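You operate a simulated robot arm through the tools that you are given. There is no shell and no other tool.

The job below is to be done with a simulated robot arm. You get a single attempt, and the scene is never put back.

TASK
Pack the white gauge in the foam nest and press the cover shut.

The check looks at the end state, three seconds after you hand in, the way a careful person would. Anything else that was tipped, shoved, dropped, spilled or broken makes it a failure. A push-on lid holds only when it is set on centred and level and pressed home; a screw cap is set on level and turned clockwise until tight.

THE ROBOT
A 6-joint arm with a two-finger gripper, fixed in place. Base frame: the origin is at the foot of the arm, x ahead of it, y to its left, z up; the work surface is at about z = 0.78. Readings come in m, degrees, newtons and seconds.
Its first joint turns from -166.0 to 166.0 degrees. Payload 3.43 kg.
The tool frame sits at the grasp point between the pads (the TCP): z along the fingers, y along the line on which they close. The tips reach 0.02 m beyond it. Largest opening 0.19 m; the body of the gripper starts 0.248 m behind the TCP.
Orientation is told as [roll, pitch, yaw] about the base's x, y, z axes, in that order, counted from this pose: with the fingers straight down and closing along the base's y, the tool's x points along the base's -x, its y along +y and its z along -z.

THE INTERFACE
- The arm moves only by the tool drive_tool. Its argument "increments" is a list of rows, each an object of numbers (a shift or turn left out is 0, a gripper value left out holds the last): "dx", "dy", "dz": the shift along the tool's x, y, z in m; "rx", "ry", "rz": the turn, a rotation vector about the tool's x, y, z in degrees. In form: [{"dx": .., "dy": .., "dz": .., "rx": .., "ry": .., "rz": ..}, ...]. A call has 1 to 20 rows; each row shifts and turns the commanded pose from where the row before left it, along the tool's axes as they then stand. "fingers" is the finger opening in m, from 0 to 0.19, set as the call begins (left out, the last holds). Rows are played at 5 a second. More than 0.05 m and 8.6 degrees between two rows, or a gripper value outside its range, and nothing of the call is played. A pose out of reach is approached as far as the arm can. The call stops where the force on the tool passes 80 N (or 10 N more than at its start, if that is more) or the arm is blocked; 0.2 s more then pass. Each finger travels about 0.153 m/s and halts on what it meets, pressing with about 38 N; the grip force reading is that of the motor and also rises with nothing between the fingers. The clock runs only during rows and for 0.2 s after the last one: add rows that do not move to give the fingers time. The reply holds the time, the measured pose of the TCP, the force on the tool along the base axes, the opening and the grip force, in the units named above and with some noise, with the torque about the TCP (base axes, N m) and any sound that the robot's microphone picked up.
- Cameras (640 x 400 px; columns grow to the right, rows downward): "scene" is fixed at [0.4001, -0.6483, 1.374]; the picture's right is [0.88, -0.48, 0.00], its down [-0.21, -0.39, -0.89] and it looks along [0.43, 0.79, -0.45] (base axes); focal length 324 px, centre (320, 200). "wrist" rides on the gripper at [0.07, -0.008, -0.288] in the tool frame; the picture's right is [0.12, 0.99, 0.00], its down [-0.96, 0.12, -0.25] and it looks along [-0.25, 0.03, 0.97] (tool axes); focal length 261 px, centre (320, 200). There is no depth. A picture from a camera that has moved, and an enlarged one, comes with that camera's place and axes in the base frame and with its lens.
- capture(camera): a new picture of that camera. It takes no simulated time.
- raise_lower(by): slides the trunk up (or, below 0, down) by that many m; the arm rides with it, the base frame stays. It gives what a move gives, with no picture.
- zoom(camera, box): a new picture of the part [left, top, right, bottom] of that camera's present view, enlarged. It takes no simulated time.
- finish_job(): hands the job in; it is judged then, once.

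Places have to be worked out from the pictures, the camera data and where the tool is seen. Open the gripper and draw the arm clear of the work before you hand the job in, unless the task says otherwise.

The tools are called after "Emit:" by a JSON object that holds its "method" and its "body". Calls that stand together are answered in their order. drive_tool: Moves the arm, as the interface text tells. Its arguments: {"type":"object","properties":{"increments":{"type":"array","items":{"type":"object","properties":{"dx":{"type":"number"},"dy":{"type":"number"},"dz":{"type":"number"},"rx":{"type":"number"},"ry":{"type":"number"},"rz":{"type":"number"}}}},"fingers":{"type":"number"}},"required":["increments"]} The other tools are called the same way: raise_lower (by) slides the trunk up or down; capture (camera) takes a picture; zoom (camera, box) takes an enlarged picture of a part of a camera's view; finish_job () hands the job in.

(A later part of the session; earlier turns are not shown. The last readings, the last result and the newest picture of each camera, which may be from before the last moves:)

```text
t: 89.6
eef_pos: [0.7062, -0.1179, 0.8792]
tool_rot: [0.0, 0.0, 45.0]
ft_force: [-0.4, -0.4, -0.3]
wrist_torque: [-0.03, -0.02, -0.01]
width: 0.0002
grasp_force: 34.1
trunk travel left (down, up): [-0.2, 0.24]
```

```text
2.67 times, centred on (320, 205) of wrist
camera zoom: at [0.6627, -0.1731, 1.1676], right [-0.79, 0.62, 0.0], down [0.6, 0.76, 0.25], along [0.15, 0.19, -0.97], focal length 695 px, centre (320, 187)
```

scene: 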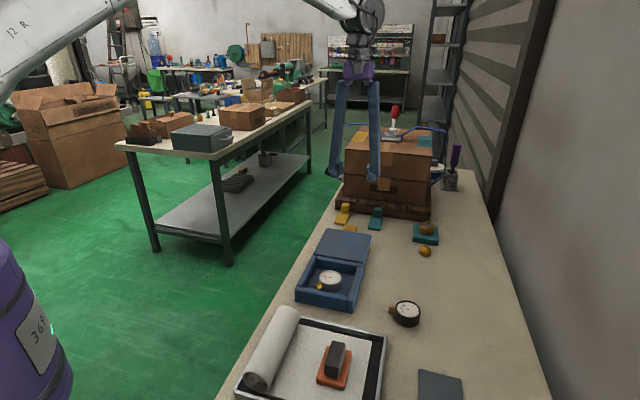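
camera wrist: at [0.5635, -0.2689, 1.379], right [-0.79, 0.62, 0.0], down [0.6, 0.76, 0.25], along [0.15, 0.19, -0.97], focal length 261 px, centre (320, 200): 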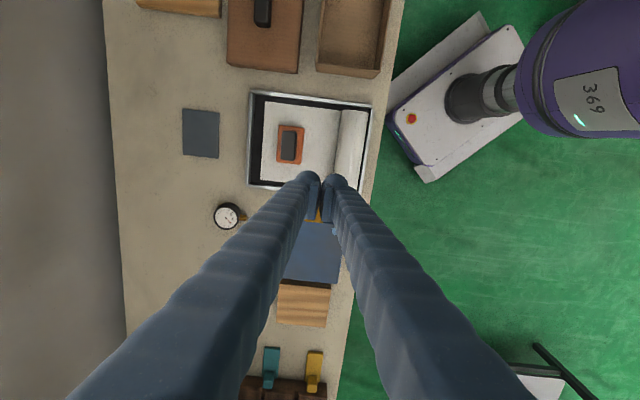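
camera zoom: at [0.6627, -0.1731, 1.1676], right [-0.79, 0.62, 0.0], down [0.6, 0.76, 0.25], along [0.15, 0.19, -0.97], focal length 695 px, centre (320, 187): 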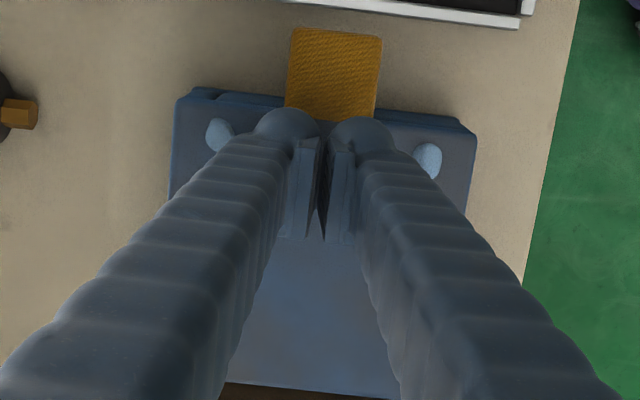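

Positioned between the studs. I descend to just above the lid, then press in 1 mm rows.

Emit:
{"method": "drive_tool", "body": {"increments": [{"dz": 0.01}, {"dz": 0.01}, {"dz": 0.005}, {"dz": 0.002}, {}]}}

```text
t: 90.8
eef_pos: [0.7053, -0.1162, 0.8534]
tool_rot: [-0.1, 0.0, 44.9]
ft_force: [-0.4, -2.2, 13.8]
wrist_torque: [0.04, -0.04, 0.0]
width: 0.0058
grasp_force: 34.4
trunk travel left (down, up): [-0.2, 0.24]
```

Contact at z ≈ 0.853 (+14 N). I press further in 1 mm rows.

Emit:
{"method": "drive_tool", "body": {"increments": [{"dz": 0.001}, {"dz": 0.001}, {}]}}

Emit:
{"method": "zoom", "body": {"camera": "scene", "box": [290, 235, 390, 325]}}

```text
t: 91.6
eef_pos: [0.7041, -0.1174, 0.852]
tool_rot: [-0.2, -0.1, 45.1]
ft_force: [1.8, -2.3, 30.3]
wrist_torque: [0.15, -0.22, 0.06]
width: 0.0058
grasp_force: 34.4
trunk travel left (down, up): [-0.2, 0.24]
```

```text
4.44 times, centred on (340, 280) of scene
camera zoom: at [0.4001, -0.6483, 1.374], right [0.88, -0.48, 0.0], down [-0.21, -0.39, -0.89], along [0.43, 0.79, -0.45], focal length 1442 px, centre (231, -156)
```

zoom: 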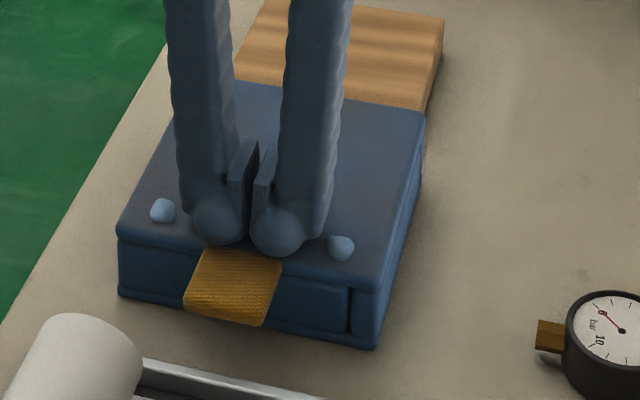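

30 N with no click so far. I press on further.

Emit:
{"method": "drive_tool", "body": {"increments": [{"dz": 0.001}, {"dz": 0.001}, {}]}}

```text
t: 92.4
eef_pos: [0.7055, -0.117, 0.8514]
tool_rot: [-0.2, -0.1, 45.1]
ft_force: [5.3, -2.6, 47.8]
wrist_torque: [0.38, -0.45, -0.06]
width: 0.0059
grasp_force: 34.1
trunk travel left (down, up): [-0.2, 0.24]
```

Emit:
{"method": "drive_tool", "body": {"increments": [{"dz": 0.001}, {"dz": 0.001}, {}]}}

Emit:
{"method": "zoom", "body": {"camera": "scene", "box": [290, 275, 370, 325]}}

```text
t: 93.2
eef_pos: [0.7048, -0.1165, 0.8497]
tool_rot: [-0.3, -0.2, 45.0]
ft_force: [10.9, -3.2, 63.7]
wrist_torque: [0.62, -0.67, -0.15]
width: 0.006
grasp_force: 34.1
trunk travel left (down, up): [-0.2, 0.24]
```

```text
8.00 times, centred on (330, 300) of scene
camera zoom: at [0.4001, -0.6483, 1.374], right [0.88, -0.48, 0.0], down [-0.21, -0.39, -0.89], along [0.43, 0.79, -0.45], focal length 2595 px, centre (240, -600)
```

zoom: 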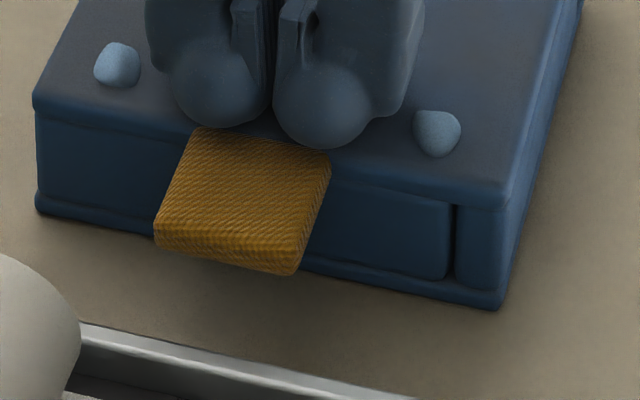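

The lid has sunk about 4 mm compared with before — the seam is closing. I release slowly and see whether it stays down.

Emit:
{"method": "drive_tool", "body": {"increments": [{"dz": -0.004}, {"dz": -0.006}, {"dz": -0.015}, {"dz": -0.02}, {}]}}

Emit:
{"method": "zoom", "body": {"camera": "scene", "box": [290, 275, 370, 325]}}

```text
t: 94.4
eef_pos: [0.7037, -0.1176, 0.8918]
tool_rot: [0.0, 0.0, 45.0]
ft_force: [0.6, 0.7, 0.2]
wrist_torque: [0.02, -0.01, 0.01]
width: 0.0
grasp_force: 34.4
trunk travel left (down, up): [-0.2, 0.24]
```

```text
8.00 times, centred on (330, 300) of scene
camera zoom: at [0.4001, -0.6483, 1.374], right [0.88, -0.48, 0.0], down [-0.21, -0.39, -0.89], along [0.43, 0.79, -0.45], focal length 2595 px, centre (240, -600)
```

zoom: 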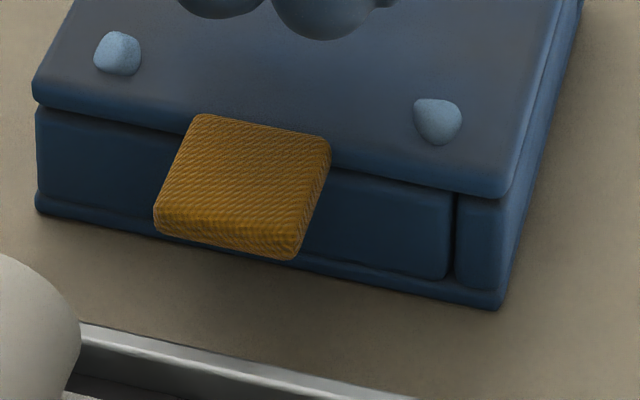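

It springs back up: the cover isn't latched yet. The two light-blue studs at the front corners are probably the snap points, so I'll press directly over each; first the one on the -y side.

Emit:
{"method": "drive_tool", "body": {"increments": [{"dx": 0.0023, "dy": -0.0247}, {"dx": 0.0022, "dy": -0.0247}, {"dz": 0.01}, {}]}}

Emit:
{"method": "zoom", "body": {"camera": "scene", "box": [290, 225, 390, 325]}}

Emit:
{"method": "zoom", "body": {"camera": "wrist", "box": [240, 130, 400, 280]}}

```text
t: 95.4
eef_pos: [0.736, -0.1551, 0.882]
tool_rot: [0.0, 0.0, 45.0]
ft_force: [-0.4, 0.6, -0.3]
wrist_torque: [-0.02, 0.01, -0.01]
width: 0.0
grasp_force: 34.7
trunk travel left (down, up): [-0.2, 0.24]
```

```text
4.00 times, centred on (340, 275) of scene
camera zoom: at [0.4001, -0.6483, 1.374], right [0.88, -0.48, 0.0], down [-0.21, -0.39, -0.89], along [0.43, 0.79, -0.45], focal length 1298 px, centre (240, -100)
```

zoom: 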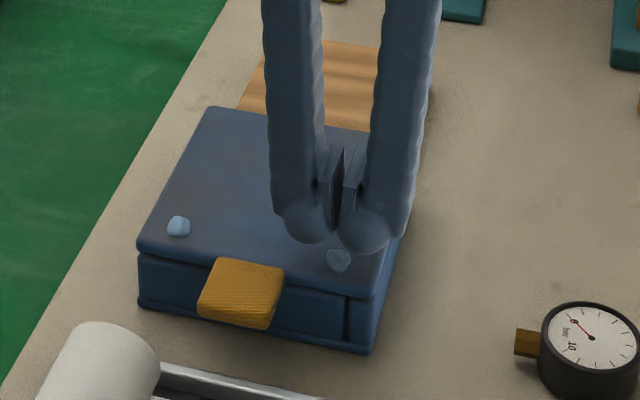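

```text
2.67 times, centred on (320, 205) of wrist
camera zoom: at [0.694, -0.2118, 1.1693], right [-0.79, 0.62, 0.0], down [0.6, 0.76, 0.25], along [0.15, 0.19, -0.97], focal length 695 px, centre (320, 187)
```

zoom: 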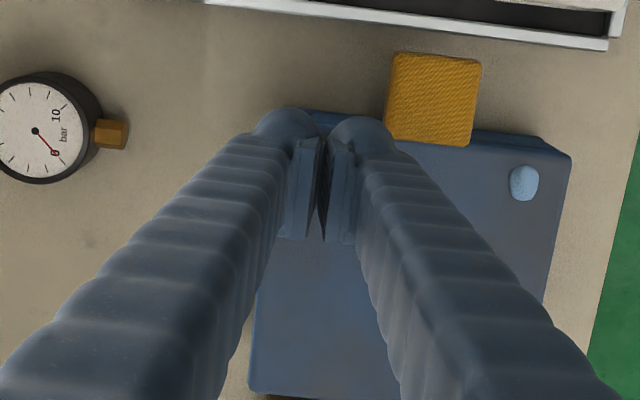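

Emit:
{"method": "drive_tool", "body": {"increments": [{"dz": 0.01}, {"dz": 0.008}, {"dz": 0.003}, {"dz": 0.002}, {}]}}

```text
t: 96.6
eef_pos: [0.737, -0.1553, 0.8576]
tool_rot: [0.1, 0.0, 45.0]
ft_force: [0.1, -0.3, 0.1]
wrist_torque: [0.02, -0.01, -0.01]
width: 0.0001
grasp_force: 33.8
trunk travel left (down, up): [-0.2, 0.24]
```

Not yet in contact at z = 0.858. I lower on in small rows and press.

Emit:
{"method": "drive_tool", "body": {"increments": [{"dz": 0.001}, {"dz": 0.001}, {"dz": 0.001}, {"dz": 0.001}, {}]}}

Emit:
{"method": "drive_tool", "body": {"increments": [{"dz": 0.001}, {"dz": 0.001}, {}]}}

```text
t: 97.8
eef_pos: [0.736, -0.1555, 0.8544]
tool_rot: [0.0, 0.0, 45.1]
ft_force: [-0.1, 0.7, 2.1]
wrist_torque: [0.02, 0.0, 0.02]
width: 0.0062
grasp_force: 34.3
trunk travel left (down, up): [-0.2, 0.24]
```

```text
t: 98.6
eef_pos: [0.7361, -0.1549, 0.8537]
tool_rot: [0.1, 0.0, 44.9]
ft_force: [-0.6, 0.9, 12.6]
wrist_torque: [0.14, -0.05, -0.03]
width: 0.0059
grasp_force: 34.3
trunk travel left (down, up): [-0.2, 0.24]
```

Emit:
{"method": "drive_tool", "body": {"increments": [{"dz": 0.001}, {"dz": 0.001}, {}]}}

Emit:
{"method": "drive_tool", "body": {"increments": [{"dz": 0.001}, {"dz": 0.001}, {}]}}

Emit:
{"method": "zoom", "body": {"camera": "scene", "box": [290, 275, 370, 325]}}

```text
t: 99.4
eef_pos: [0.7362, -0.1548, 0.8514]
tool_rot: [0.0, -0.1, 45.1]
ft_force: [1.9, 1.7, 28.0]
wrist_torque: [0.24, -0.17, -0.01]
width: 0.0058
grasp_force: 34.3
trunk travel left (down, up): [-0.2, 0.24]
```

```text
t: 100.2
eef_pos: [0.7379, -0.156, 0.8517]
tool_rot: [-0.2, -0.1, 45.0]
ft_force: [4.5, 0.6, 41.5]
wrist_torque: [0.38, -0.36, -0.04]
width: 0.006
grasp_force: 34.5
trunk travel left (down, up): [-0.2, 0.24]
```

```text
8.00 times, centred on (330, 300) of scene
camera zoom: at [0.4001, -0.6483, 1.374], right [0.88, -0.48, 0.0], down [-0.21, -0.39, -0.89], along [0.43, 0.79, -0.45], focal length 2595 px, centre (240, -600)
```

zoom: 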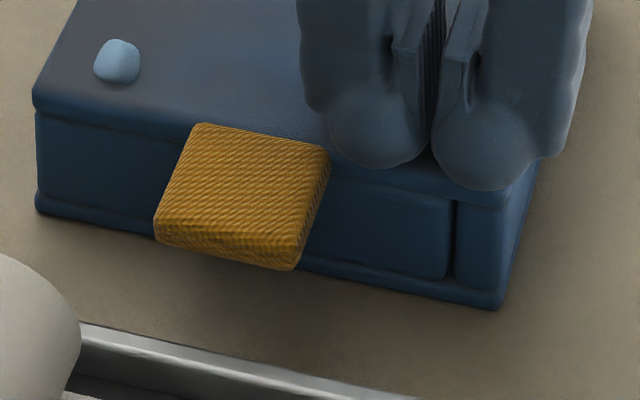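

Emit:
{"method": "drive_tool", "body": {"increments": [{"dz": 0.001}, {"dz": 0.001}, {}]}}

Emit:
{"method": "drive_tool", "body": {"increments": [{"dz": 0.001}, {"dz": 0.0005}, {}]}}

Emit:
{"method": "zoom", "body": {"camera": "scene", "box": [290, 275, 370, 325]}}

```text
t: 101.0
eef_pos: [0.7364, -0.1557, 0.8487]
tool_rot: [-0.2, -0.1, 45.0]
ft_force: [10.7, -3.0, 58.0]
wrist_torque: [0.57, -0.59, -0.1]
width: 0.0062
grasp_force: 34.1
trunk travel left (down, up): [-0.2, 0.24]
```

```text
t: 101.8
eef_pos: [0.7366, -0.155, 0.8492]
tool_rot: [-0.3, -0.3, 45.0]
ft_force: [10.2, -1.3, 65.3]
wrist_torque: [0.68, -0.63, -0.1]
width: 0.006
grasp_force: 34.5
trunk travel left (down, up): [-0.2, 0.24]
```

```text
8.00 times, centred on (330, 300) of scene
camera zoom: at [0.4001, -0.6483, 1.374], right [0.88, -0.48, 0.0], down [-0.21, -0.39, -0.89], along [0.43, 0.79, -0.45], focal length 2595 px, centre (240, -600)
```

zoom: 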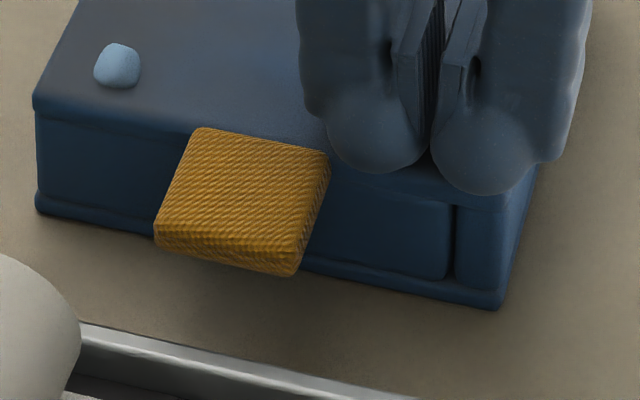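

Same spring-back feel at the stud, with no click at 65 N. The tab is farther from the hinge, so pressing there gives about 35 % more closing moment; I lift off and move over the tab.

Emit:
{"method": "drive_tool", "body": {"increments": [{"dz": -0.004}, {"dz": -0.006}, {"dz": -0.015}, {"dz": -0.015}, {"dx": 0.012, "dy": 0.0247}, {"dx": 0.018, "dy": 0.0247}, {}]}}

Emit:
{"method": "zoom", "body": {"camera": "wrist", "box": [240, 130, 400, 280]}}

Emit:
{"method": "zoom", "body": {"camera": "scene", "box": [290, 275, 370, 325]}}

```text
t: 103.4
eef_pos: [0.6818, -0.142, 0.8857]
tool_rot: [0.2, 0.0, 45.0]
ft_force: [-0.5, -0.4, 0.3]
wrist_torque: [0.02, 0.02, -0.01]
width: 0.0
grasp_force: 34.8
trunk travel left (down, up): [-0.2, 0.24]
```

```text
2.67 times, centred on (320, 205) of wrist
camera zoom: at [0.6384, -0.1987, 1.1729], right [-0.79, 0.62, 0.0], down [0.6, 0.76, 0.25], along [0.15, 0.19, -0.97], focal length 695 px, centre (320, 187)
```

zoom: 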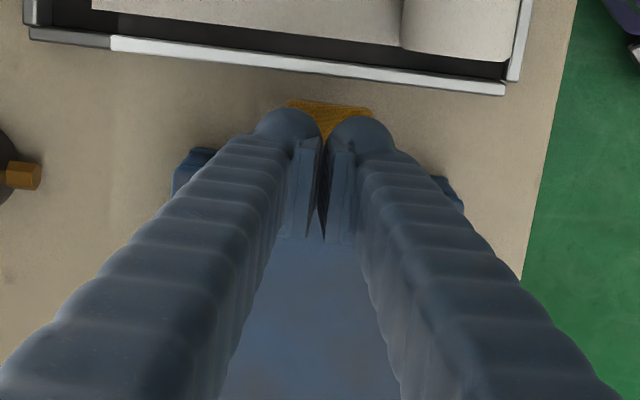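

```text
8.00 times, centred on (330, 300) of scene
camera zoom: at [0.4001, -0.6483, 1.374], right [0.88, -0.48, 0.0], down [-0.21, -0.39, -0.89], along [0.43, 0.79, -0.45], focal length 2595 px, centre (240, -600)
```

zoom: 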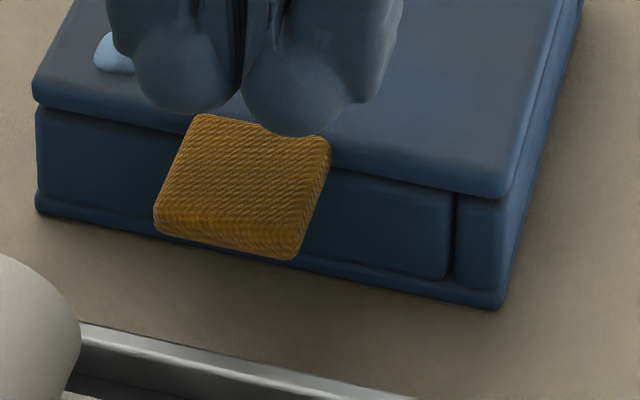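

In the latest picture the scene-right stud I pressed is no longer visible — it may have snapped in flush. I'll zoom in to confirm.

Emit:
{"method": "zoom", "body": {"camera": "scene", "box": [300, 265, 370, 315]}}

Emit:
{"method": "drive_tool", "body": {"increments": [{"dz": -0.03}, {"dz": -0.04}, {"dz": -0.04}, {}]}}

Emit:
{"method": "zoom", "body": {"camera": "scene", "box": [290, 235, 390, 325]}}

Emit:
{"method": "zoom", "body": {"camera": "wrist", "box": [240, 130, 400, 280]}}

```text
8.00 times, centred on (335, 290) of scene
camera zoom: at [0.4001, -0.6483, 1.374], right [0.88, -0.48, 0.0], down [-0.21, -0.39, -0.89], along [0.43, 0.79, -0.45], focal length 2595 px, centre (200, -520)
```

zoom: 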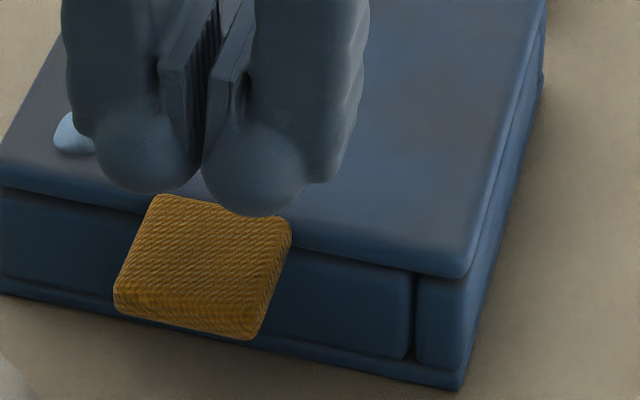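

```text
t: 104.4
eef_pos: [0.6811, -0.1433, 0.9946]
tool_rot: [0.0, 0.0, 45.0]
ft_force: [-1.0, -0.1, 0.9]
wrist_torque: [-0.03, -0.04, -0.02]
width: 0.0
grasp_force: 34.4
trunk travel left (down, up): [-0.2, 0.24]
```

```text
4.44 times, centred on (340, 280) of scene
camera zoom: at [0.4001, -0.6483, 1.374], right [0.88, -0.48, 0.0], down [-0.21, -0.39, -0.89], along [0.43, 0.79, -0.45], focal length 1442 px, centre (231, -156)
```

zoom: 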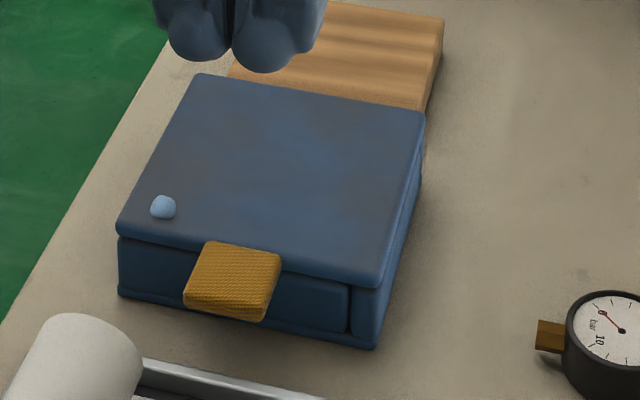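

```text
2.67 times, centred on (320, 205) of wrist
camera zoom: at [0.638, -0.1989, 1.2829], right [-0.79, 0.62, 0.0], down [0.6, 0.76, 0.25], along [0.15, 0.19, -0.97], focal length 695 px, centre (320, 187)
```

zoom: 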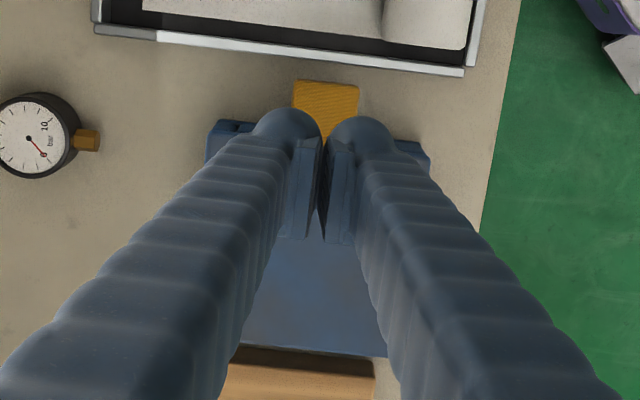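

Confirmed: the pressed stud is now flush with the lid and the other one still stands up. So both are press-snaps; I move above the remaining stud at about (0.665, -0.085).

Emit:
{"method": "drive_tool", "body": {"increments": [{"dx": -0.0097, "dy": 0.0179, "dz": 0.03}, {"dx": -0.0097, "dy": 0.0179, "dz": 0.03}, {"dx": -0.0096, "dy": 0.0178, "dz": 0.03}, {"dz": 0.022}, {}]}}

Emit:
{"method": "zoom", "body": {"camera": "scene", "box": [280, 235, 380, 325]}}

Emit:
{"method": "zoom", "body": {"camera": "wrist", "box": [240, 130, 400, 280]}}

```text
t: 105.6
eef_pos: [0.6631, -0.0838, 0.8821]
tool_rot: [0.0, 0.1, 44.9]
ft_force: [-0.4, -0.1, 0.1]
wrist_torque: [0.02, -0.02, -0.02]
width: 0.0
grasp_force: 34.5
trunk travel left (down, up): [-0.2, 0.24]
```

```text
4.44 times, centred on (330, 280) of scene
camera zoom: at [0.4001, -0.6483, 1.374], right [0.88, -0.48, 0.0], down [-0.21, -0.39, -0.89], along [0.43, 0.79, -0.45], focal length 1442 px, centre (276, -156)
```

zoom: 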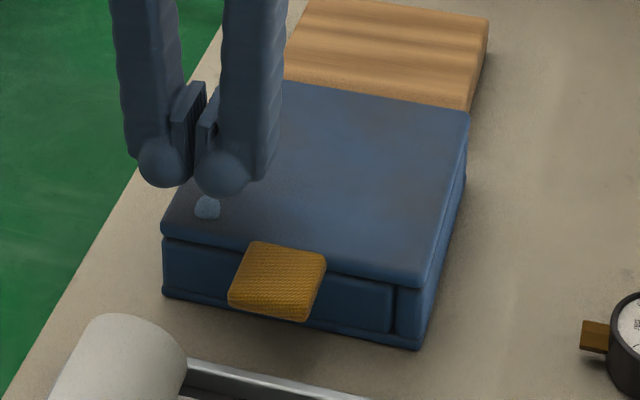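

```text
2.67 times, centred on (320, 205) of wrist
camera zoom: at [0.6204, -0.1395, 1.1703], right [-0.79, 0.62, 0.0], down [0.6, 0.76, 0.25], along [0.15, 0.19, -0.97], focal length 695 px, centre (320, 187)
```

zoom: 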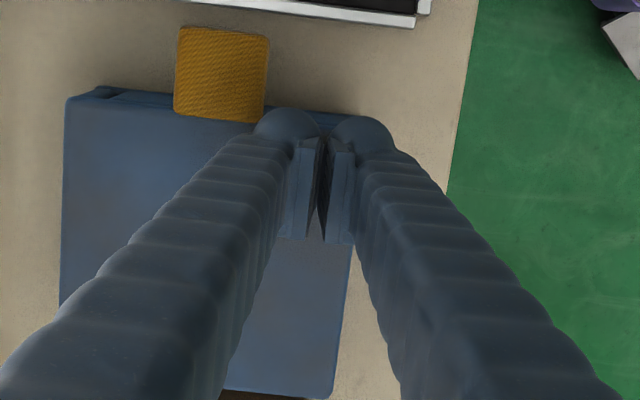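

Geometry mirrors the first stud press. I descend to just above and press in 1 mm rows.

Emit:
{"method": "drive_tool", "body": {"increments": [{"dz": 0.01}, {"dz": 0.008}, {"dz": 0.004}, {"dz": 0.002}, {"dz": 0.001}, {"dz": 0.001}, {}]}}

Emit:
{"method": "drive_tool", "body": {"increments": [{"dz": 0.001}, {"dz": 0.001}, {"dz": 0.001}, {}]}}

Emit:
{"method": "zoom", "body": {"camera": "scene", "box": [280, 235, 380, 325]}}

```text
t: 107.2
eef_pos: [0.6628, -0.0829, 0.8578]
tool_rot: [0.0, 0.0, 45.0]
ft_force: [0.8, 0.5, -0.3]
wrist_torque: [0.0, -0.03, -0.03]
width: 0.0
grasp_force: 34.0
trunk travel left (down, up): [-0.2, 0.24]
```

```text
t: 108.2
eef_pos: [0.6637, -0.0837, 0.8544]
tool_rot: [0.0, 0.0, 45.0]
ft_force: [0.1, 1.0, 3.8]
wrist_torque: [0.04, -0.05, -0.01]
width: 0.0063
grasp_force: 34.2
trunk travel left (down, up): [-0.2, 0.24]
```

```text
4.44 times, centred on (330, 280) of scene
camera zoom: at [0.4001, -0.6483, 1.374], right [0.88, -0.48, 0.0], down [-0.21, -0.39, -0.89], along [0.43, 0.79, -0.45], focal length 1442 px, centre (276, -156)
```

zoom: 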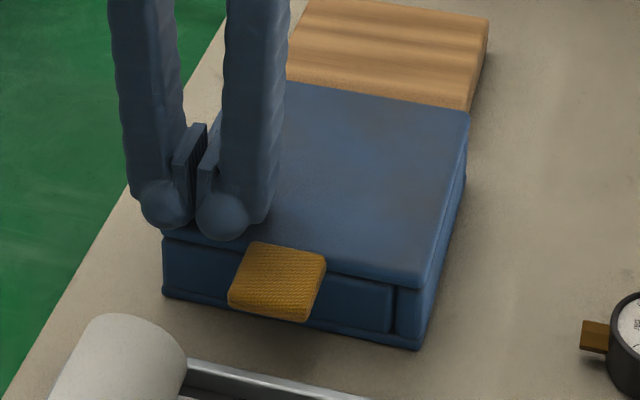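

Emit:
{"method": "drive_tool", "body": {"increments": [{"dz": 0.001}, {"dz": 0.001}, {"dz": 0.001}, {}]}}

Emit:
{"method": "drive_tool", "body": {"increments": [{"dz": 0.001}, {"dz": 0.001}, {}]}}

Emit:
{"method": "drive_tool", "body": {"increments": [{"dz": 0.001}, {"dz": 0.001}, {}]}}

Emit:
{"method": "zoom", "body": {"camera": "scene", "box": [280, 235, 380, 325]}}

```text
t: 109.2
eef_pos: [0.6623, -0.0829, 0.8523]
tool_rot: [-0.1, -0.1, 45.0]
ft_force: [0.5, 4.6, 26.3]
wrist_torque: [0.25, -0.11, 0.0]
width: 0.0059
grasp_force: 34.7
trunk travel left (down, up): [-0.2, 0.24]
```

```text
t: 110.0
eef_pos: [0.6632, -0.0836, 0.8512]
tool_rot: [-0.2, -0.1, 45.0]
ft_force: [3.9, 3.1, 44.0]
wrist_torque: [0.46, -0.33, -0.02]
width: 0.0059
grasp_force: 34.1
trunk travel left (down, up): [-0.2, 0.24]
```

```text
t: 110.8
eef_pos: [0.6639, -0.0827, 0.8495]
tool_rot: [-0.2, -0.2, 45.0]
ft_force: [8.7, 1.1, 61.7]
wrist_torque: [0.59, -0.61, -0.07]
width: 0.0062
grasp_force: 34.3
trunk travel left (down, up): [-0.2, 0.24]
```

```text
4.44 times, centred on (330, 280) of scene
camera zoom: at [0.4001, -0.6483, 1.374], right [0.88, -0.48, 0.0], down [-0.21, -0.39, -0.89], along [0.43, 0.79, -0.45], focal length 1442 px, centre (276, -156)
```

zoom: 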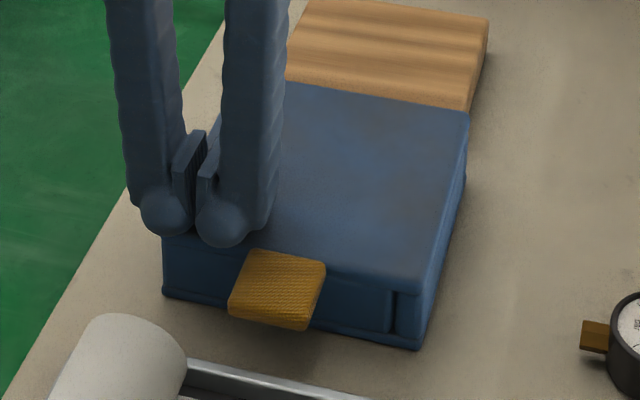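

Emit:
{"method": "drive_tool", "body": {"increments": [{"dz": 0.0007}, {}, {}]}}

Emit:
{"method": "drive_tool", "body": {"increments": [{"dz": -0.004}, {"dz": -0.006}, {"dz": -0.015}, {"dz": -0.03}, {"dz": -0.04}, {"dz": -0.04}, {}]}}

Emit:
{"method": "zoom", "body": {"camera": "scene", "box": [290, 275, 370, 325]}}

Emit:
{"method": "zoom", "body": {"camera": "scene", "box": [280, 235, 380, 325]}}

```text
t: 111.6
eef_pos: [0.6623, -0.0834, 0.8493]
tool_rot: [-0.3, -0.2, 45.0]
ft_force: [11.2, -0.6, 65.6]
wrist_torque: [0.67, -0.72, -0.1]
width: 0.0059
grasp_force: 34.5
trunk travel left (down, up): [-0.2, 0.24]
```

```text
t: 113.2
eef_pos: [0.6633, -0.0834, 0.9815]
tool_rot: [0.1, 0.1, 45.0]
ft_force: [0.2, 0.0, -0.2]
wrist_torque: [0.0, 0.01, -0.04]
width: 0.0
grasp_force: 34.0
trunk travel left (down, up): [-0.2, 0.24]
```

```text
8.00 times, centred on (330, 300) of scene
camera zoom: at [0.4001, -0.6483, 1.374], right [0.88, -0.48, 0.0], down [-0.21, -0.39, -0.89], along [0.43, 0.79, -0.45], focal length 2595 px, centre (240, -600)
```

zoom: 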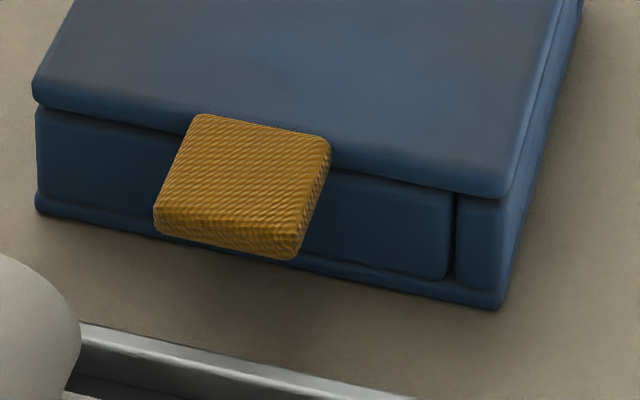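

```text
4.44 times, centred on (330, 280) of scene
camera zoom: at [0.4001, -0.6483, 1.374], right [0.88, -0.48, 0.0], down [-0.21, -0.39, -0.89], along [0.43, 0.79, -0.45], focal length 1442 px, centre (276, -156)
```

zoom: 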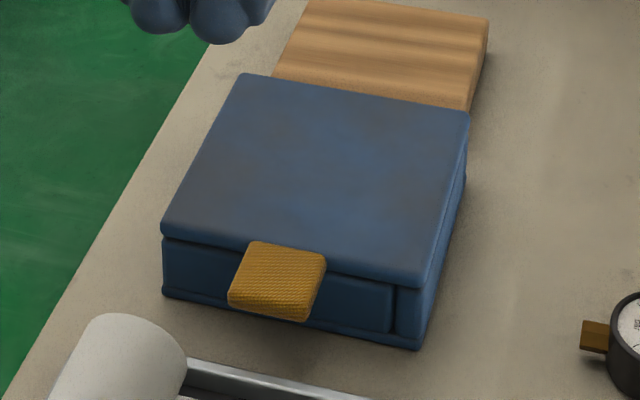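

Both studs are now flush with the lid. To be sure the snaps really hold, I'll do a very gentle tug test on the tab: open the fingers and return above it.

Emit:
{"method": "drive_tool", "body": {"increments": [{"dx": 0.01125, "dy": -0.01325, "dz": 0.0266}, {"dx": 0.01125, "dy": -0.01325, "dz": 0.0266}, {"dx": 0.01125, "dy": -0.01325, "dz": 0.0266}, {"dx": 0.01125, "dy": -0.01325, "dz": 0.0266}, {}], "fingers": 0.08}}

Emit:
{"method": "zoom", "body": {"camera": "wrist", "box": [240, 130, 400, 280]}}

```text
t: 114.4
eef_pos: [0.6682, -0.1523, 0.8751]
tool_rot: [0.0, 0.0, 45.0]
ft_force: [0.1, 0.2, 0.5]
wrist_torque: [0.07, -0.04, -0.04]
width: 0.0802
grasp_force: 0.1
trunk travel left (down, up): [-0.2, 0.24]
```

```text
2.67 times, centred on (320, 205) of wrist
camera zoom: at [0.6259, -0.2093, 1.1633], right [-0.79, 0.62, 0.0], down [0.6, 0.76, 0.25], along [0.15, 0.2, -0.97], focal length 695 px, centre (320, 187)
```

zoom: 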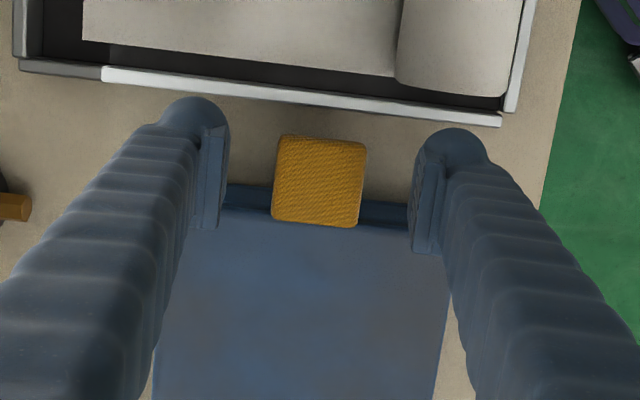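

The lid top is clean (no studs standing). I descend around the tab and grip it lightly.

Emit:
{"method": "drive_tool", "body": {"increments": [{"dz": 0.015}, {"dz": 0.015}, {"dz": 0.01}, {"dz": 0.006}, {}]}}

Emit:
{"method": "drive_tool", "body": {"increments": [{}, {}, {}, {}], "fingers": 0.02}}

```text
t: 115.6
eef_pos: [0.6698, -0.1532, 0.8284]
tool_rot: [0.0, 0.0, 45.0]
ft_force: [0.1, 0.0, 0.5]
wrist_torque: [-0.05, -0.02, -0.01]
width: 0.08
grasp_force: 0.1
trunk travel left (down, up): [-0.2, 0.24]
```

```text
t: 116.6
eef_pos: [0.6687, -0.1512, 0.8285]
tool_rot: [0.1, 0.1, 45.0]
ft_force: [-3.6, 7.9, -0.6]
wrist_torque: [-0.02, 0.17, -0.02]
width: 0.0426
grasp_force: 44.7
trunk travel left (down, up): [-0.2, 0.24]
```

Gripped with little disturbance (Fz -0.6 N). Now I raise by just 0.5 mm and read the pull.

Emit:
{"method": "drive_tool", "body": {"increments": [{"dz": -0.0005}, {}]}}

```text
t: 117.2
eef_pos: [0.6689, -0.1516, 0.8281]
tool_rot: [0.2, 0.2, 45.0]
ft_force: [-3.8, 9.8, -3.0]
wrist_torque: [-0.18, 0.35, -0.02]
width: 0.0421
grasp_force: 44.9
trunk travel left (down, up): [-0.2, 0.24]
```

Emit:
{"method": "drive_tool", "body": {"increments": [{"dz": -0.0005}, {}]}}

```text
t: 117.8
eef_pos: [0.6687, -0.153, 0.831]
tool_rot: [0.0, 0.2, 44.9]
ft_force: [-4.0, 10.3, -4.0]
wrist_torque: [-0.3, 0.49, 0.06]
width: 0.0423
grasp_force: 44.6
trunk travel left (down, up): [-0.2, 0.24]
```

Emit:
{"method": "drive_tool", "body": {"increments": [{"dz": -0.0005}, {"dz": -0.0005}, {}]}}

Emit:
{"method": "zoom", "body": {"camera": "scene", "box": [290, 275, 370, 325]}}

```text
t: 118.6
eef_pos: [0.6685, -0.1518, 0.831]
tool_rot: [0.0, 0.2, 45.0]
ft_force: [-7.2, 12.2, -4.0]
wrist_torque: [-0.25, 0.46, 0.07]
width: 0.0419
grasp_force: 45.1
trunk travel left (down, up): [-0.2, 0.24]
```

```text
8.00 times, centred on (330, 300) of scene
camera zoom: at [0.4001, -0.6483, 1.374], right [0.88, -0.48, 0.0], down [-0.21, -0.39, -0.89], along [0.43, 0.79, -0.45], focal length 2595 px, centre (240, -600)
```

zoom: 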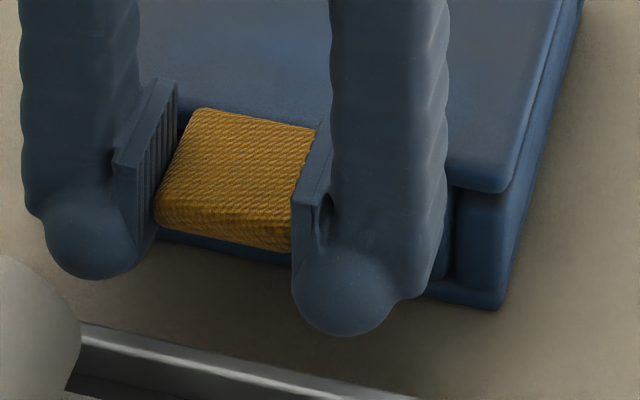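

The tab rose about 2 mm with the pull staying at only -4 N, so the cover is still free — not latched. I'll lift it a little more to see whether anything catches, and to look at the lid's underside.

Emit:
{"method": "drive_tool", "body": {"increments": [{"dz": -0.002}, {"dz": -0.002}, {"dz": -0.003}, {"dz": -0.004, "dx": -0.0003}, {"dz": -0.005, "dx": -0.0005}, {}]}}

Emit:
{"method": "zoom", "body": {"camera": "scene", "box": [290, 265, 370, 325]}}

```text
t: 120.0
eef_pos: [0.669, -0.1518, 0.8472]
tool_rot: [0.0, 0.0, 45.0]
ft_force: [-7.2, 10.4, -2.1]
wrist_torque: [0.11, 0.7, 0.18]
width: 0.0421
grasp_force: 45.4
trunk travel left (down, up): [-0.2, 0.24]
```

```text
6.67 times, centred on (330, 295) of scene
camera zoom: at [0.4001, -0.6483, 1.374], right [0.88, -0.48, 0.0], down [-0.21, -0.39, -0.89], along [0.43, 0.79, -0.45], focal length 2162 px, centre (253, -433)
```

zoom: 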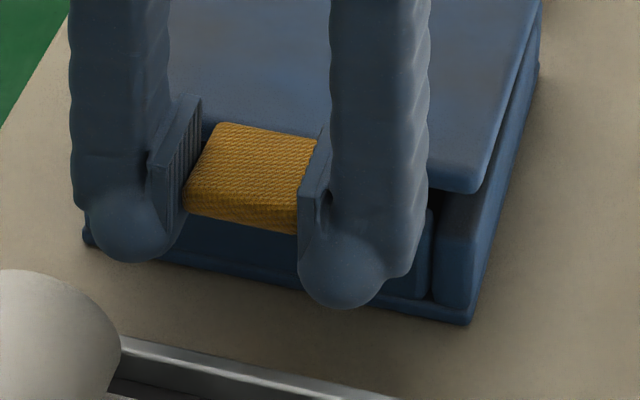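

The lid opens freely. I'll swing it up to about 45° to inspect the underside and the rim for how it is meant to snap.

Emit:
{"method": "drive_tool", "body": {"increments": [{"dx": -0.0021, "dz": -0.0091}, {"dx": -0.0021, "dz": -0.0091}, {"dx": -0.0022, "dz": -0.0092}, {"dx": -0.0042, "dz": -0.0107}, {"dx": -0.0045, "dz": -0.0106}, {"dx": -0.0049, "dz": -0.0104}, {"dx": -0.0051, "dz": -0.0103}, {"dx": -0.0066, "dz": -0.0095}, {"dx": -0.007, "dz": -0.0091}, {"dx": -0.0075, "dz": -0.0087}, {"dx": -0.0078, "dz": -0.0084}, {}]}}

Emit:
{"method": "zoom", "body": {"camera": "scene", "box": [290, 215, 390, 320]}}

Emit:
{"method": "zoom", "body": {"camera": "wrist", "box": [240, 110, 400, 260]}}

```text
t: 122.6
eef_pos: [0.7077, -0.1121, 0.9525]
tool_rot: [0.0, 0.0, 45.0]
ft_force: [-9.6, 14.7, -10.4]
wrist_torque: [-0.4, 0.71, 0.3]
width: 0.0423
grasp_force: 45.0
trunk travel left (down, up): [-0.2, 0.24]
```

```text
3.81 times, centred on (340, 268) of scene
camera zoom: at [0.4001, -0.6483, 1.374], right [0.88, -0.48, 0.0], down [-0.21, -0.39, -0.89], along [0.43, 0.79, -0.45], focal length 1236 px, centre (244, -57)
```

zoom: 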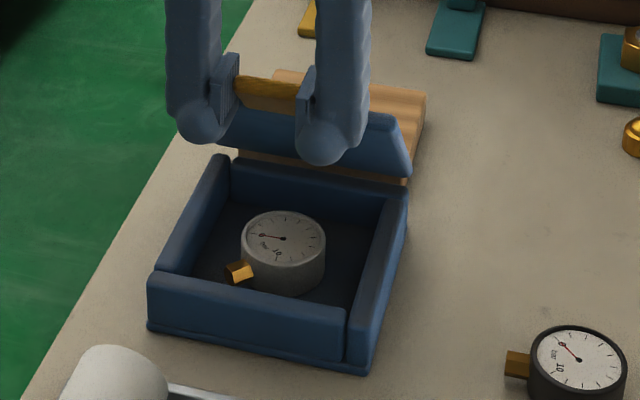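

```text
2.67 times, centred on (320, 185) of wrist
camera zoom: at [0.6653, -0.1688, 1.2398], right [-0.79, 0.62, 0.0], down [0.6, 0.76, 0.25], along [0.15, 0.19, -0.97], focal length 695 px, centre (320, 240)
```

zoom: 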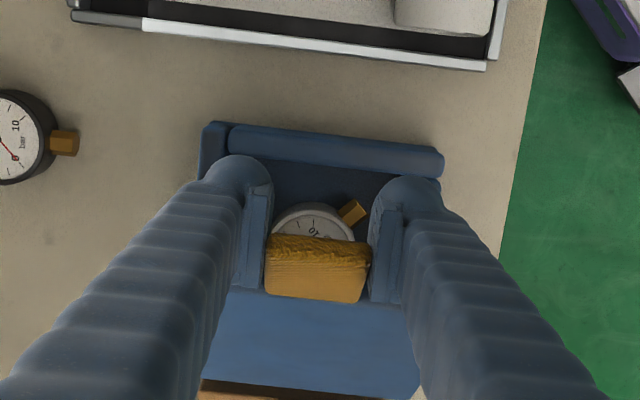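

The underside near the front is hidden by the fingers. I swing the lid on to about 75° so the scene camera can see its inner face and what the studs did.

Emit:
{"method": "drive_tool", "body": {"increments": [{"dx": -0.0088, "dz": -0.0077}, {"dx": -0.0091, "dz": -0.0071}, {"dx": -0.0095, "dz": -0.0064}, {"dx": -0.0098, "dz": -0.0058}, {"dx": -0.0104, "dz": -0.0051}, {"dx": -0.0107, "dz": -0.0045}, {"dx": -0.0108, "dz": -0.0038}, {"dx": -0.011, "dz": -0.0031}, {}]}}

Emit:
{"method": "zoom", "body": {"camera": "scene", "box": [300, 185, 400, 285]}}

Emit:
{"method": "zoom", "body": {"camera": "scene", "box": [300, 245, 380, 315]}}

Emit:
{"method": "zoom", "body": {"camera": "wrist", "box": [240, 110, 400, 260]}}

```text
t: 124.6
eef_pos: [0.7652, -0.0548, 0.9946]
tool_rot: [0.1, 0.0, 45.1]
ft_force: [-10.7, 14.4, -30.2]
wrist_torque: [-0.77, 0.58, 0.35]
width: 0.0418
grasp_force: 45.4
trunk travel left (down, up): [-0.2, 0.24]
```

```text
4.00 times, centred on (350, 235) of scene
camera zoom: at [0.4001, -0.6483, 1.374], right [0.88, -0.48, 0.0], down [-0.21, -0.39, -0.89], along [0.43, 0.79, -0.45], focal length 1298 px, centre (200, 60)
```

zoom: 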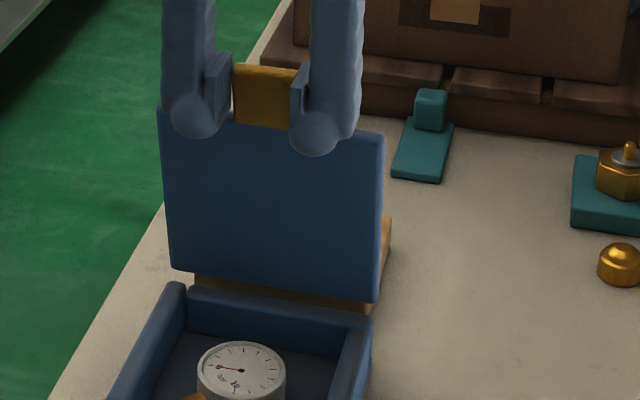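

```text
5.71 times, centred on (340, 280) of scene
camera zoom: at [0.4001, -0.6483, 1.374], right [0.88, -0.48, 0.0], down [-0.21, -0.39, -0.89], along [0.43, 0.79, -0.45], focal length 1854 px, centre (206, -257)
```

zoom: 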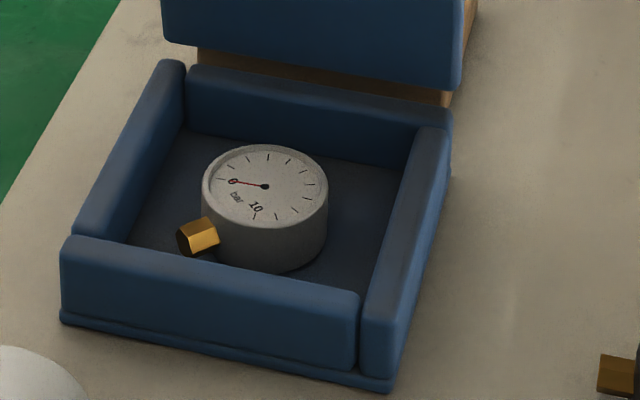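

```text
2.67 times, centred on (320, 185) of wrist
camera zoom: at [0.7228, -0.1119, 1.2825], right [-0.79, 0.62, 0.0], down [0.6, 0.76, 0.25], along [0.15, 0.19, -0.97], focal length 695 px, centre (320, 240)
```

zoom: 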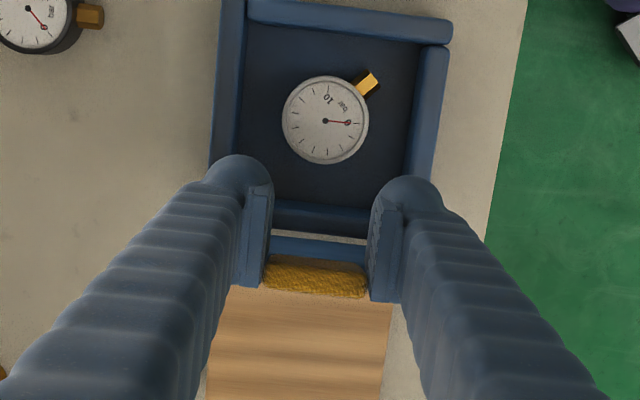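

The inner face is plain, and the gauge sits properly. I lower the lid again along the same arc and then look at the studs' state.

Emit:
{"method": "drive_tool", "body": {"increments": [{"dx": 0.011, "dz": 0.0031}, {"dx": 0.0108, "dz": 0.0038}, {"dx": 0.0107, "dz": 0.0045}, {"dx": 0.0104, "dz": 0.0051}, {"dx": 0.0098, "dz": 0.0058}, {"dx": 0.0095, "dz": 0.0064}, {"dx": 0.0091, "dz": 0.0071}, {"dx": 0.0088, "dz": 0.0077}, {"dx": 0.0078, "dz": 0.0084}, {"dx": 0.0075, "dz": 0.0087}, {"dx": 0.007, "dz": 0.0091}, {"dx": 0.0066, "dz": 0.0095}, {}]}}

Emit:
{"method": "drive_tool", "body": {"increments": [{"dx": 0.0051, "dz": 0.0103}, {"dx": 0.0049, "dz": 0.0104}, {"dx": 0.0045, "dz": 0.0106}, {"dx": 0.0042, "dz": 0.0107}, {"dx": 0.0022, "dz": 0.0092}, {"dx": 0.0021, "dz": 0.0091}, {"dx": 0.0021, "dz": 0.0091}, {}]}}

Emit:
{"method": "zoom", "body": {"camera": "scene", "box": [290, 245, 390, 325]}}

```text
t: 127.4
eef_pos: [0.6844, -0.1371, 0.9193]
tool_rot: [-0.1, -0.2, 45.0]
ft_force: [-30.1, -53.4, 47.5]
wrist_torque: [1.6, -1.14, -0.67]
width: 0.0417
grasp_force: 45.2
trunk travel left (down, up): [-0.2, 0.24]
```

```text
t: 129.2
eef_pos: [0.6665, -0.153, 0.8474]
tool_rot: [0.2, -0.1, 45.1]
ft_force: [-30.0, -53.1, 15.0]
wrist_torque: [1.06, -0.82, -0.44]
width: 0.0415
grasp_force: 45.1
trunk travel left (down, up): [-0.2, 0.24]
```

```text
5.00 times, centred on (340, 285) of scene
camera zoom: at [0.4001, -0.6483, 1.374], right [0.88, -0.48, 0.0], down [-0.21, -0.39, -0.89], along [0.43, 0.79, -0.45], focal length 1622 px, centre (220, -225)
```

zoom: 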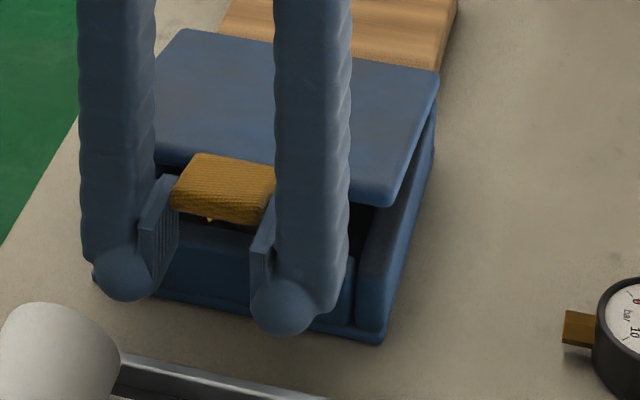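

The side force (~59 N toward the front) shows the pads crept on the tab and I'm now pushing the lid toward its hinge. I relieve that by moving outward a few millimetres.

Emit:
{"method": "drive_tool", "body": {"increments": [{"dx": 0.001}, {"dx": 0.001}, {"dx": 0.001}, {}]}}

Emit:
{"method": "zoom", "body": {"camera": "wrist", "box": [240, 110, 400, 260]}}

Emit:
{"method": "zoom", "body": {"camera": "scene", "box": [290, 245, 390, 325]}}

```text
t: 130.2
eef_pos: [0.6679, -0.154, 0.8464]
tool_rot: [0.0, -0.2, 45.0]
ft_force: [-16.4, -24.2, 8.2]
wrist_torque: [0.65, -0.5, -0.1]
width: 0.0413
grasp_force: 45.5
trunk travel left (down, up): [-0.2, 0.24]
```

```text
2.67 times, centred on (320, 185) of wrist
camera zoom: at [0.6236, -0.2104, 1.1353], right [-0.79, 0.62, 0.0], down [0.6, 0.76, 0.25], along [0.15, 0.2, -0.97], focal length 695 px, centre (320, 240)
```

zoom: 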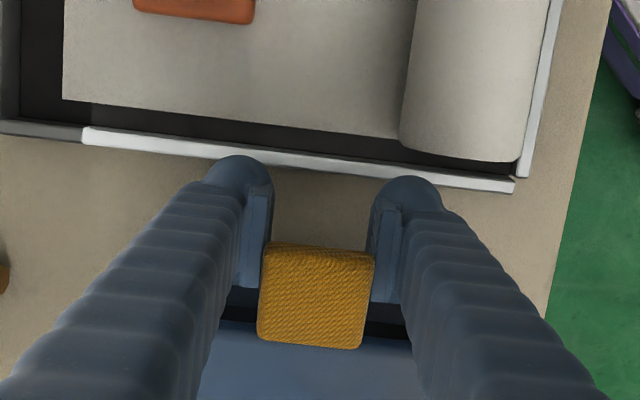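

```text
5.00 times, centred on (340, 285) of scene
camera zoom: at [0.4001, -0.6483, 1.374], right [0.88, -0.48, 0.0], down [-0.21, -0.39, -0.89], along [0.43, 0.79, -0.45], focal length 1622 px, centre (220, -225)
```

zoom: 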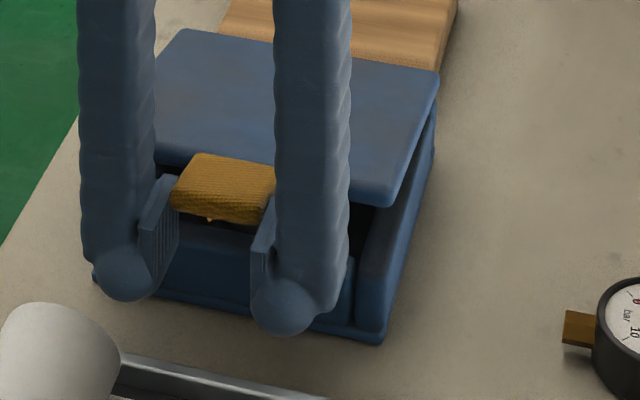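

The lid is only about 10° open now and the pads hold just the tab's end. I lower another 8 mm and then let go, so it settles gently.

Emit:
{"method": "drive_tool", "body": {"increments": [{"dz": 0.003, "dx": 0.0008}, {"dz": 0.003}, {"dz": 0.003}, {}]}}

Emit:
{"method": "drive_tool", "body": {"increments": [{}, {}], "fingers": 0.07}}

Emit:
{"method": "drive_tool", "body": {"increments": [{"dz": -0.01}, {"dz": -0.03}, {"dz": -0.04}, {"dz": -0.04}, {"dz": -0.04}, {}]}}

Emit:
{"method": "zoom", "body": {"camera": "wrist", "box": [240, 110, 400, 260]}}

Emit:
{"method": "zoom", "body": {"camera": "scene", "box": [285, 225, 385, 320]}}

```text
t: 131.2
eef_pos: [0.6647, -0.1551, 0.8394]
tool_rot: [0.1, 0.0, 45.0]
ft_force: [-15.7, -26.9, 12.1]
wrist_torque: [1.17, -1.3, -0.03]
width: 0.0415
grasp_force: 45.0
trunk travel left (down, up): [-0.2, 0.24]
```

```text
t: 131.8
eef_pos: [0.6669, -0.153, 0.838]
tool_rot: [0.0, -0.1, 45.1]
ft_force: [0.0, 0.4, -0.2]
wrist_torque: [0.07, 0.0, 0.02]
width: 0.0699
grasp_force: 0.1
trunk travel left (down, up): [-0.2, 0.24]
```

```text
t: 133.2
eef_pos: [0.6656, -0.1538, 0.9974]
tool_rot: [0.0, 0.1, 45.0]
ft_force: [0.4, 0.0, 0.2]
wrist_torque: [-0.01, 0.0, 0.0]
width: 0.07
grasp_force: 0.0
trunk travel left (down, up): [-0.2, 0.24]
```

```text
2.67 times, centred on (320, 185) of wrist
camera zoom: at [0.6232, -0.2107, 1.2857], right [-0.79, 0.62, 0.0], down [0.6, 0.76, 0.25], along [0.15, 0.19, -0.97], focal length 695 px, centre (320, 240)
```

zoom: 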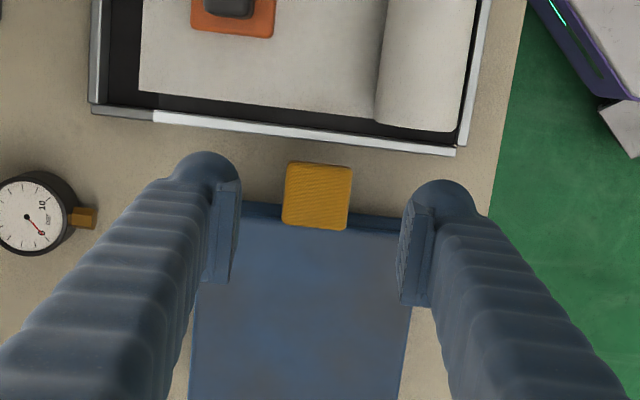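

```text
4.21 times, centred on (335, 272) of scene
camera zoom: at [0.4001, -0.6483, 1.374], right [0.88, -0.48, 0.0], down [-0.21, -0.39, -0.89], along [0.43, 0.79, -0.45], focal length 1366 px, centre (257, -105)
```

zoom: 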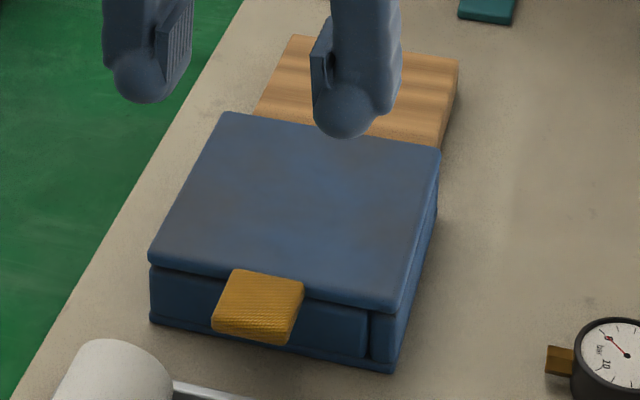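

The lid is back at rest, case unmoved, and the studs stay flush. I'll look very closely at the places where the studs were, at the front seam, and at the fingertips.

Emit:
{"method": "zoom", "body": {"camera": "scene", "box": [290, 278, 330, 303]}}

Emit:
{"method": "zoom", "body": {"camera": "scene", "box": [325, 275, 365, 315]}}

Emit:
{"method": "zoom", "body": {"camera": "scene", "box": [300, 215, 360, 265]}}

Emit:
{"method": "zoom", "body": {"camera": "wrist", "box": [280, 150, 350, 260]}}

```text
16.00 times, centred on (310, 290) of scene
camera zoom: at [0.4001, -0.6483, 1.374], right [0.88, -0.48, 0.0], down [-0.21, -0.39, -0.89], along [0.43, 0.79, -0.45], focal length 5190 px, centre (480, -1248)
```

zoom: 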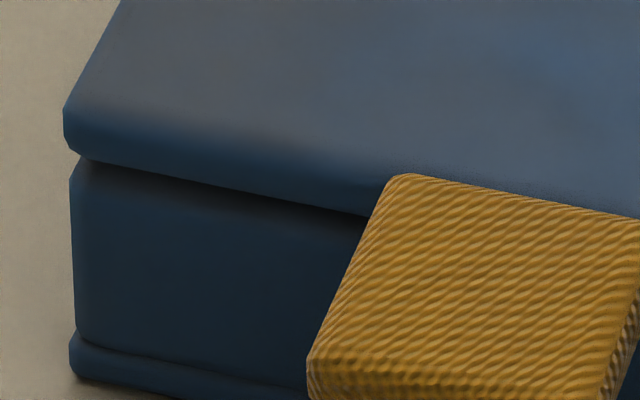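

```text
10.00 times, centred on (345, 295) of scene
camera zoom: at [0.4001, -0.6483, 1.374], right [0.88, -0.48, 0.0], down [-0.21, -0.39, -0.89], along [0.43, 0.79, -0.45], focal length 3244 px, centre (70, -750)
```

zoom: 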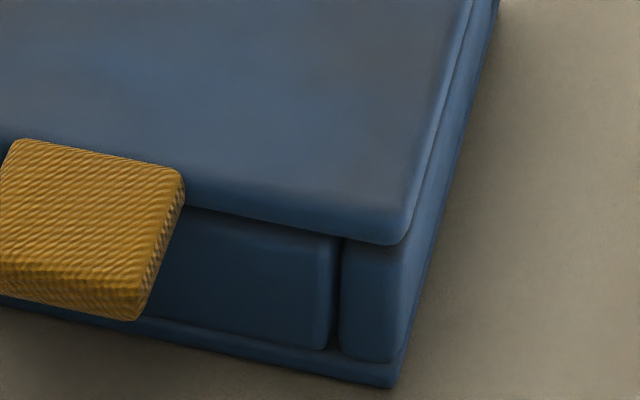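

```text
8.00 times, centred on (330, 240) of scene
camera zoom: at [0.4001, -0.6483, 1.374], right [0.88, -0.48, 0.0], down [-0.21, -0.39, -0.89], along [0.43, 0.79, -0.45], focal length 2595 px, centre (240, -120)
```

zoom: 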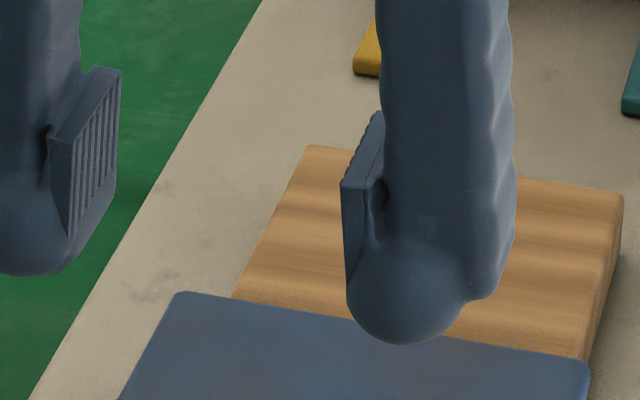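

```text
3.64 times, centred on (315, 205) of wrist
camera zoom: at [0.6232, -0.2107, 1.2857], right [-0.79, 0.62, 0.0], down [0.6, 0.76, 0.25], along [0.15, 0.19, -0.97], focal length 948 px, centre (338, 182)
```

zoom: 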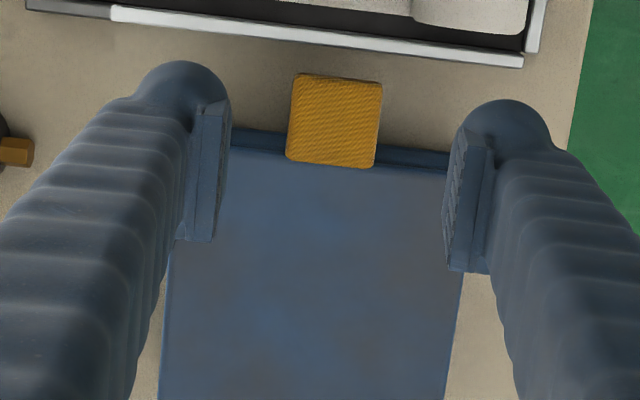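

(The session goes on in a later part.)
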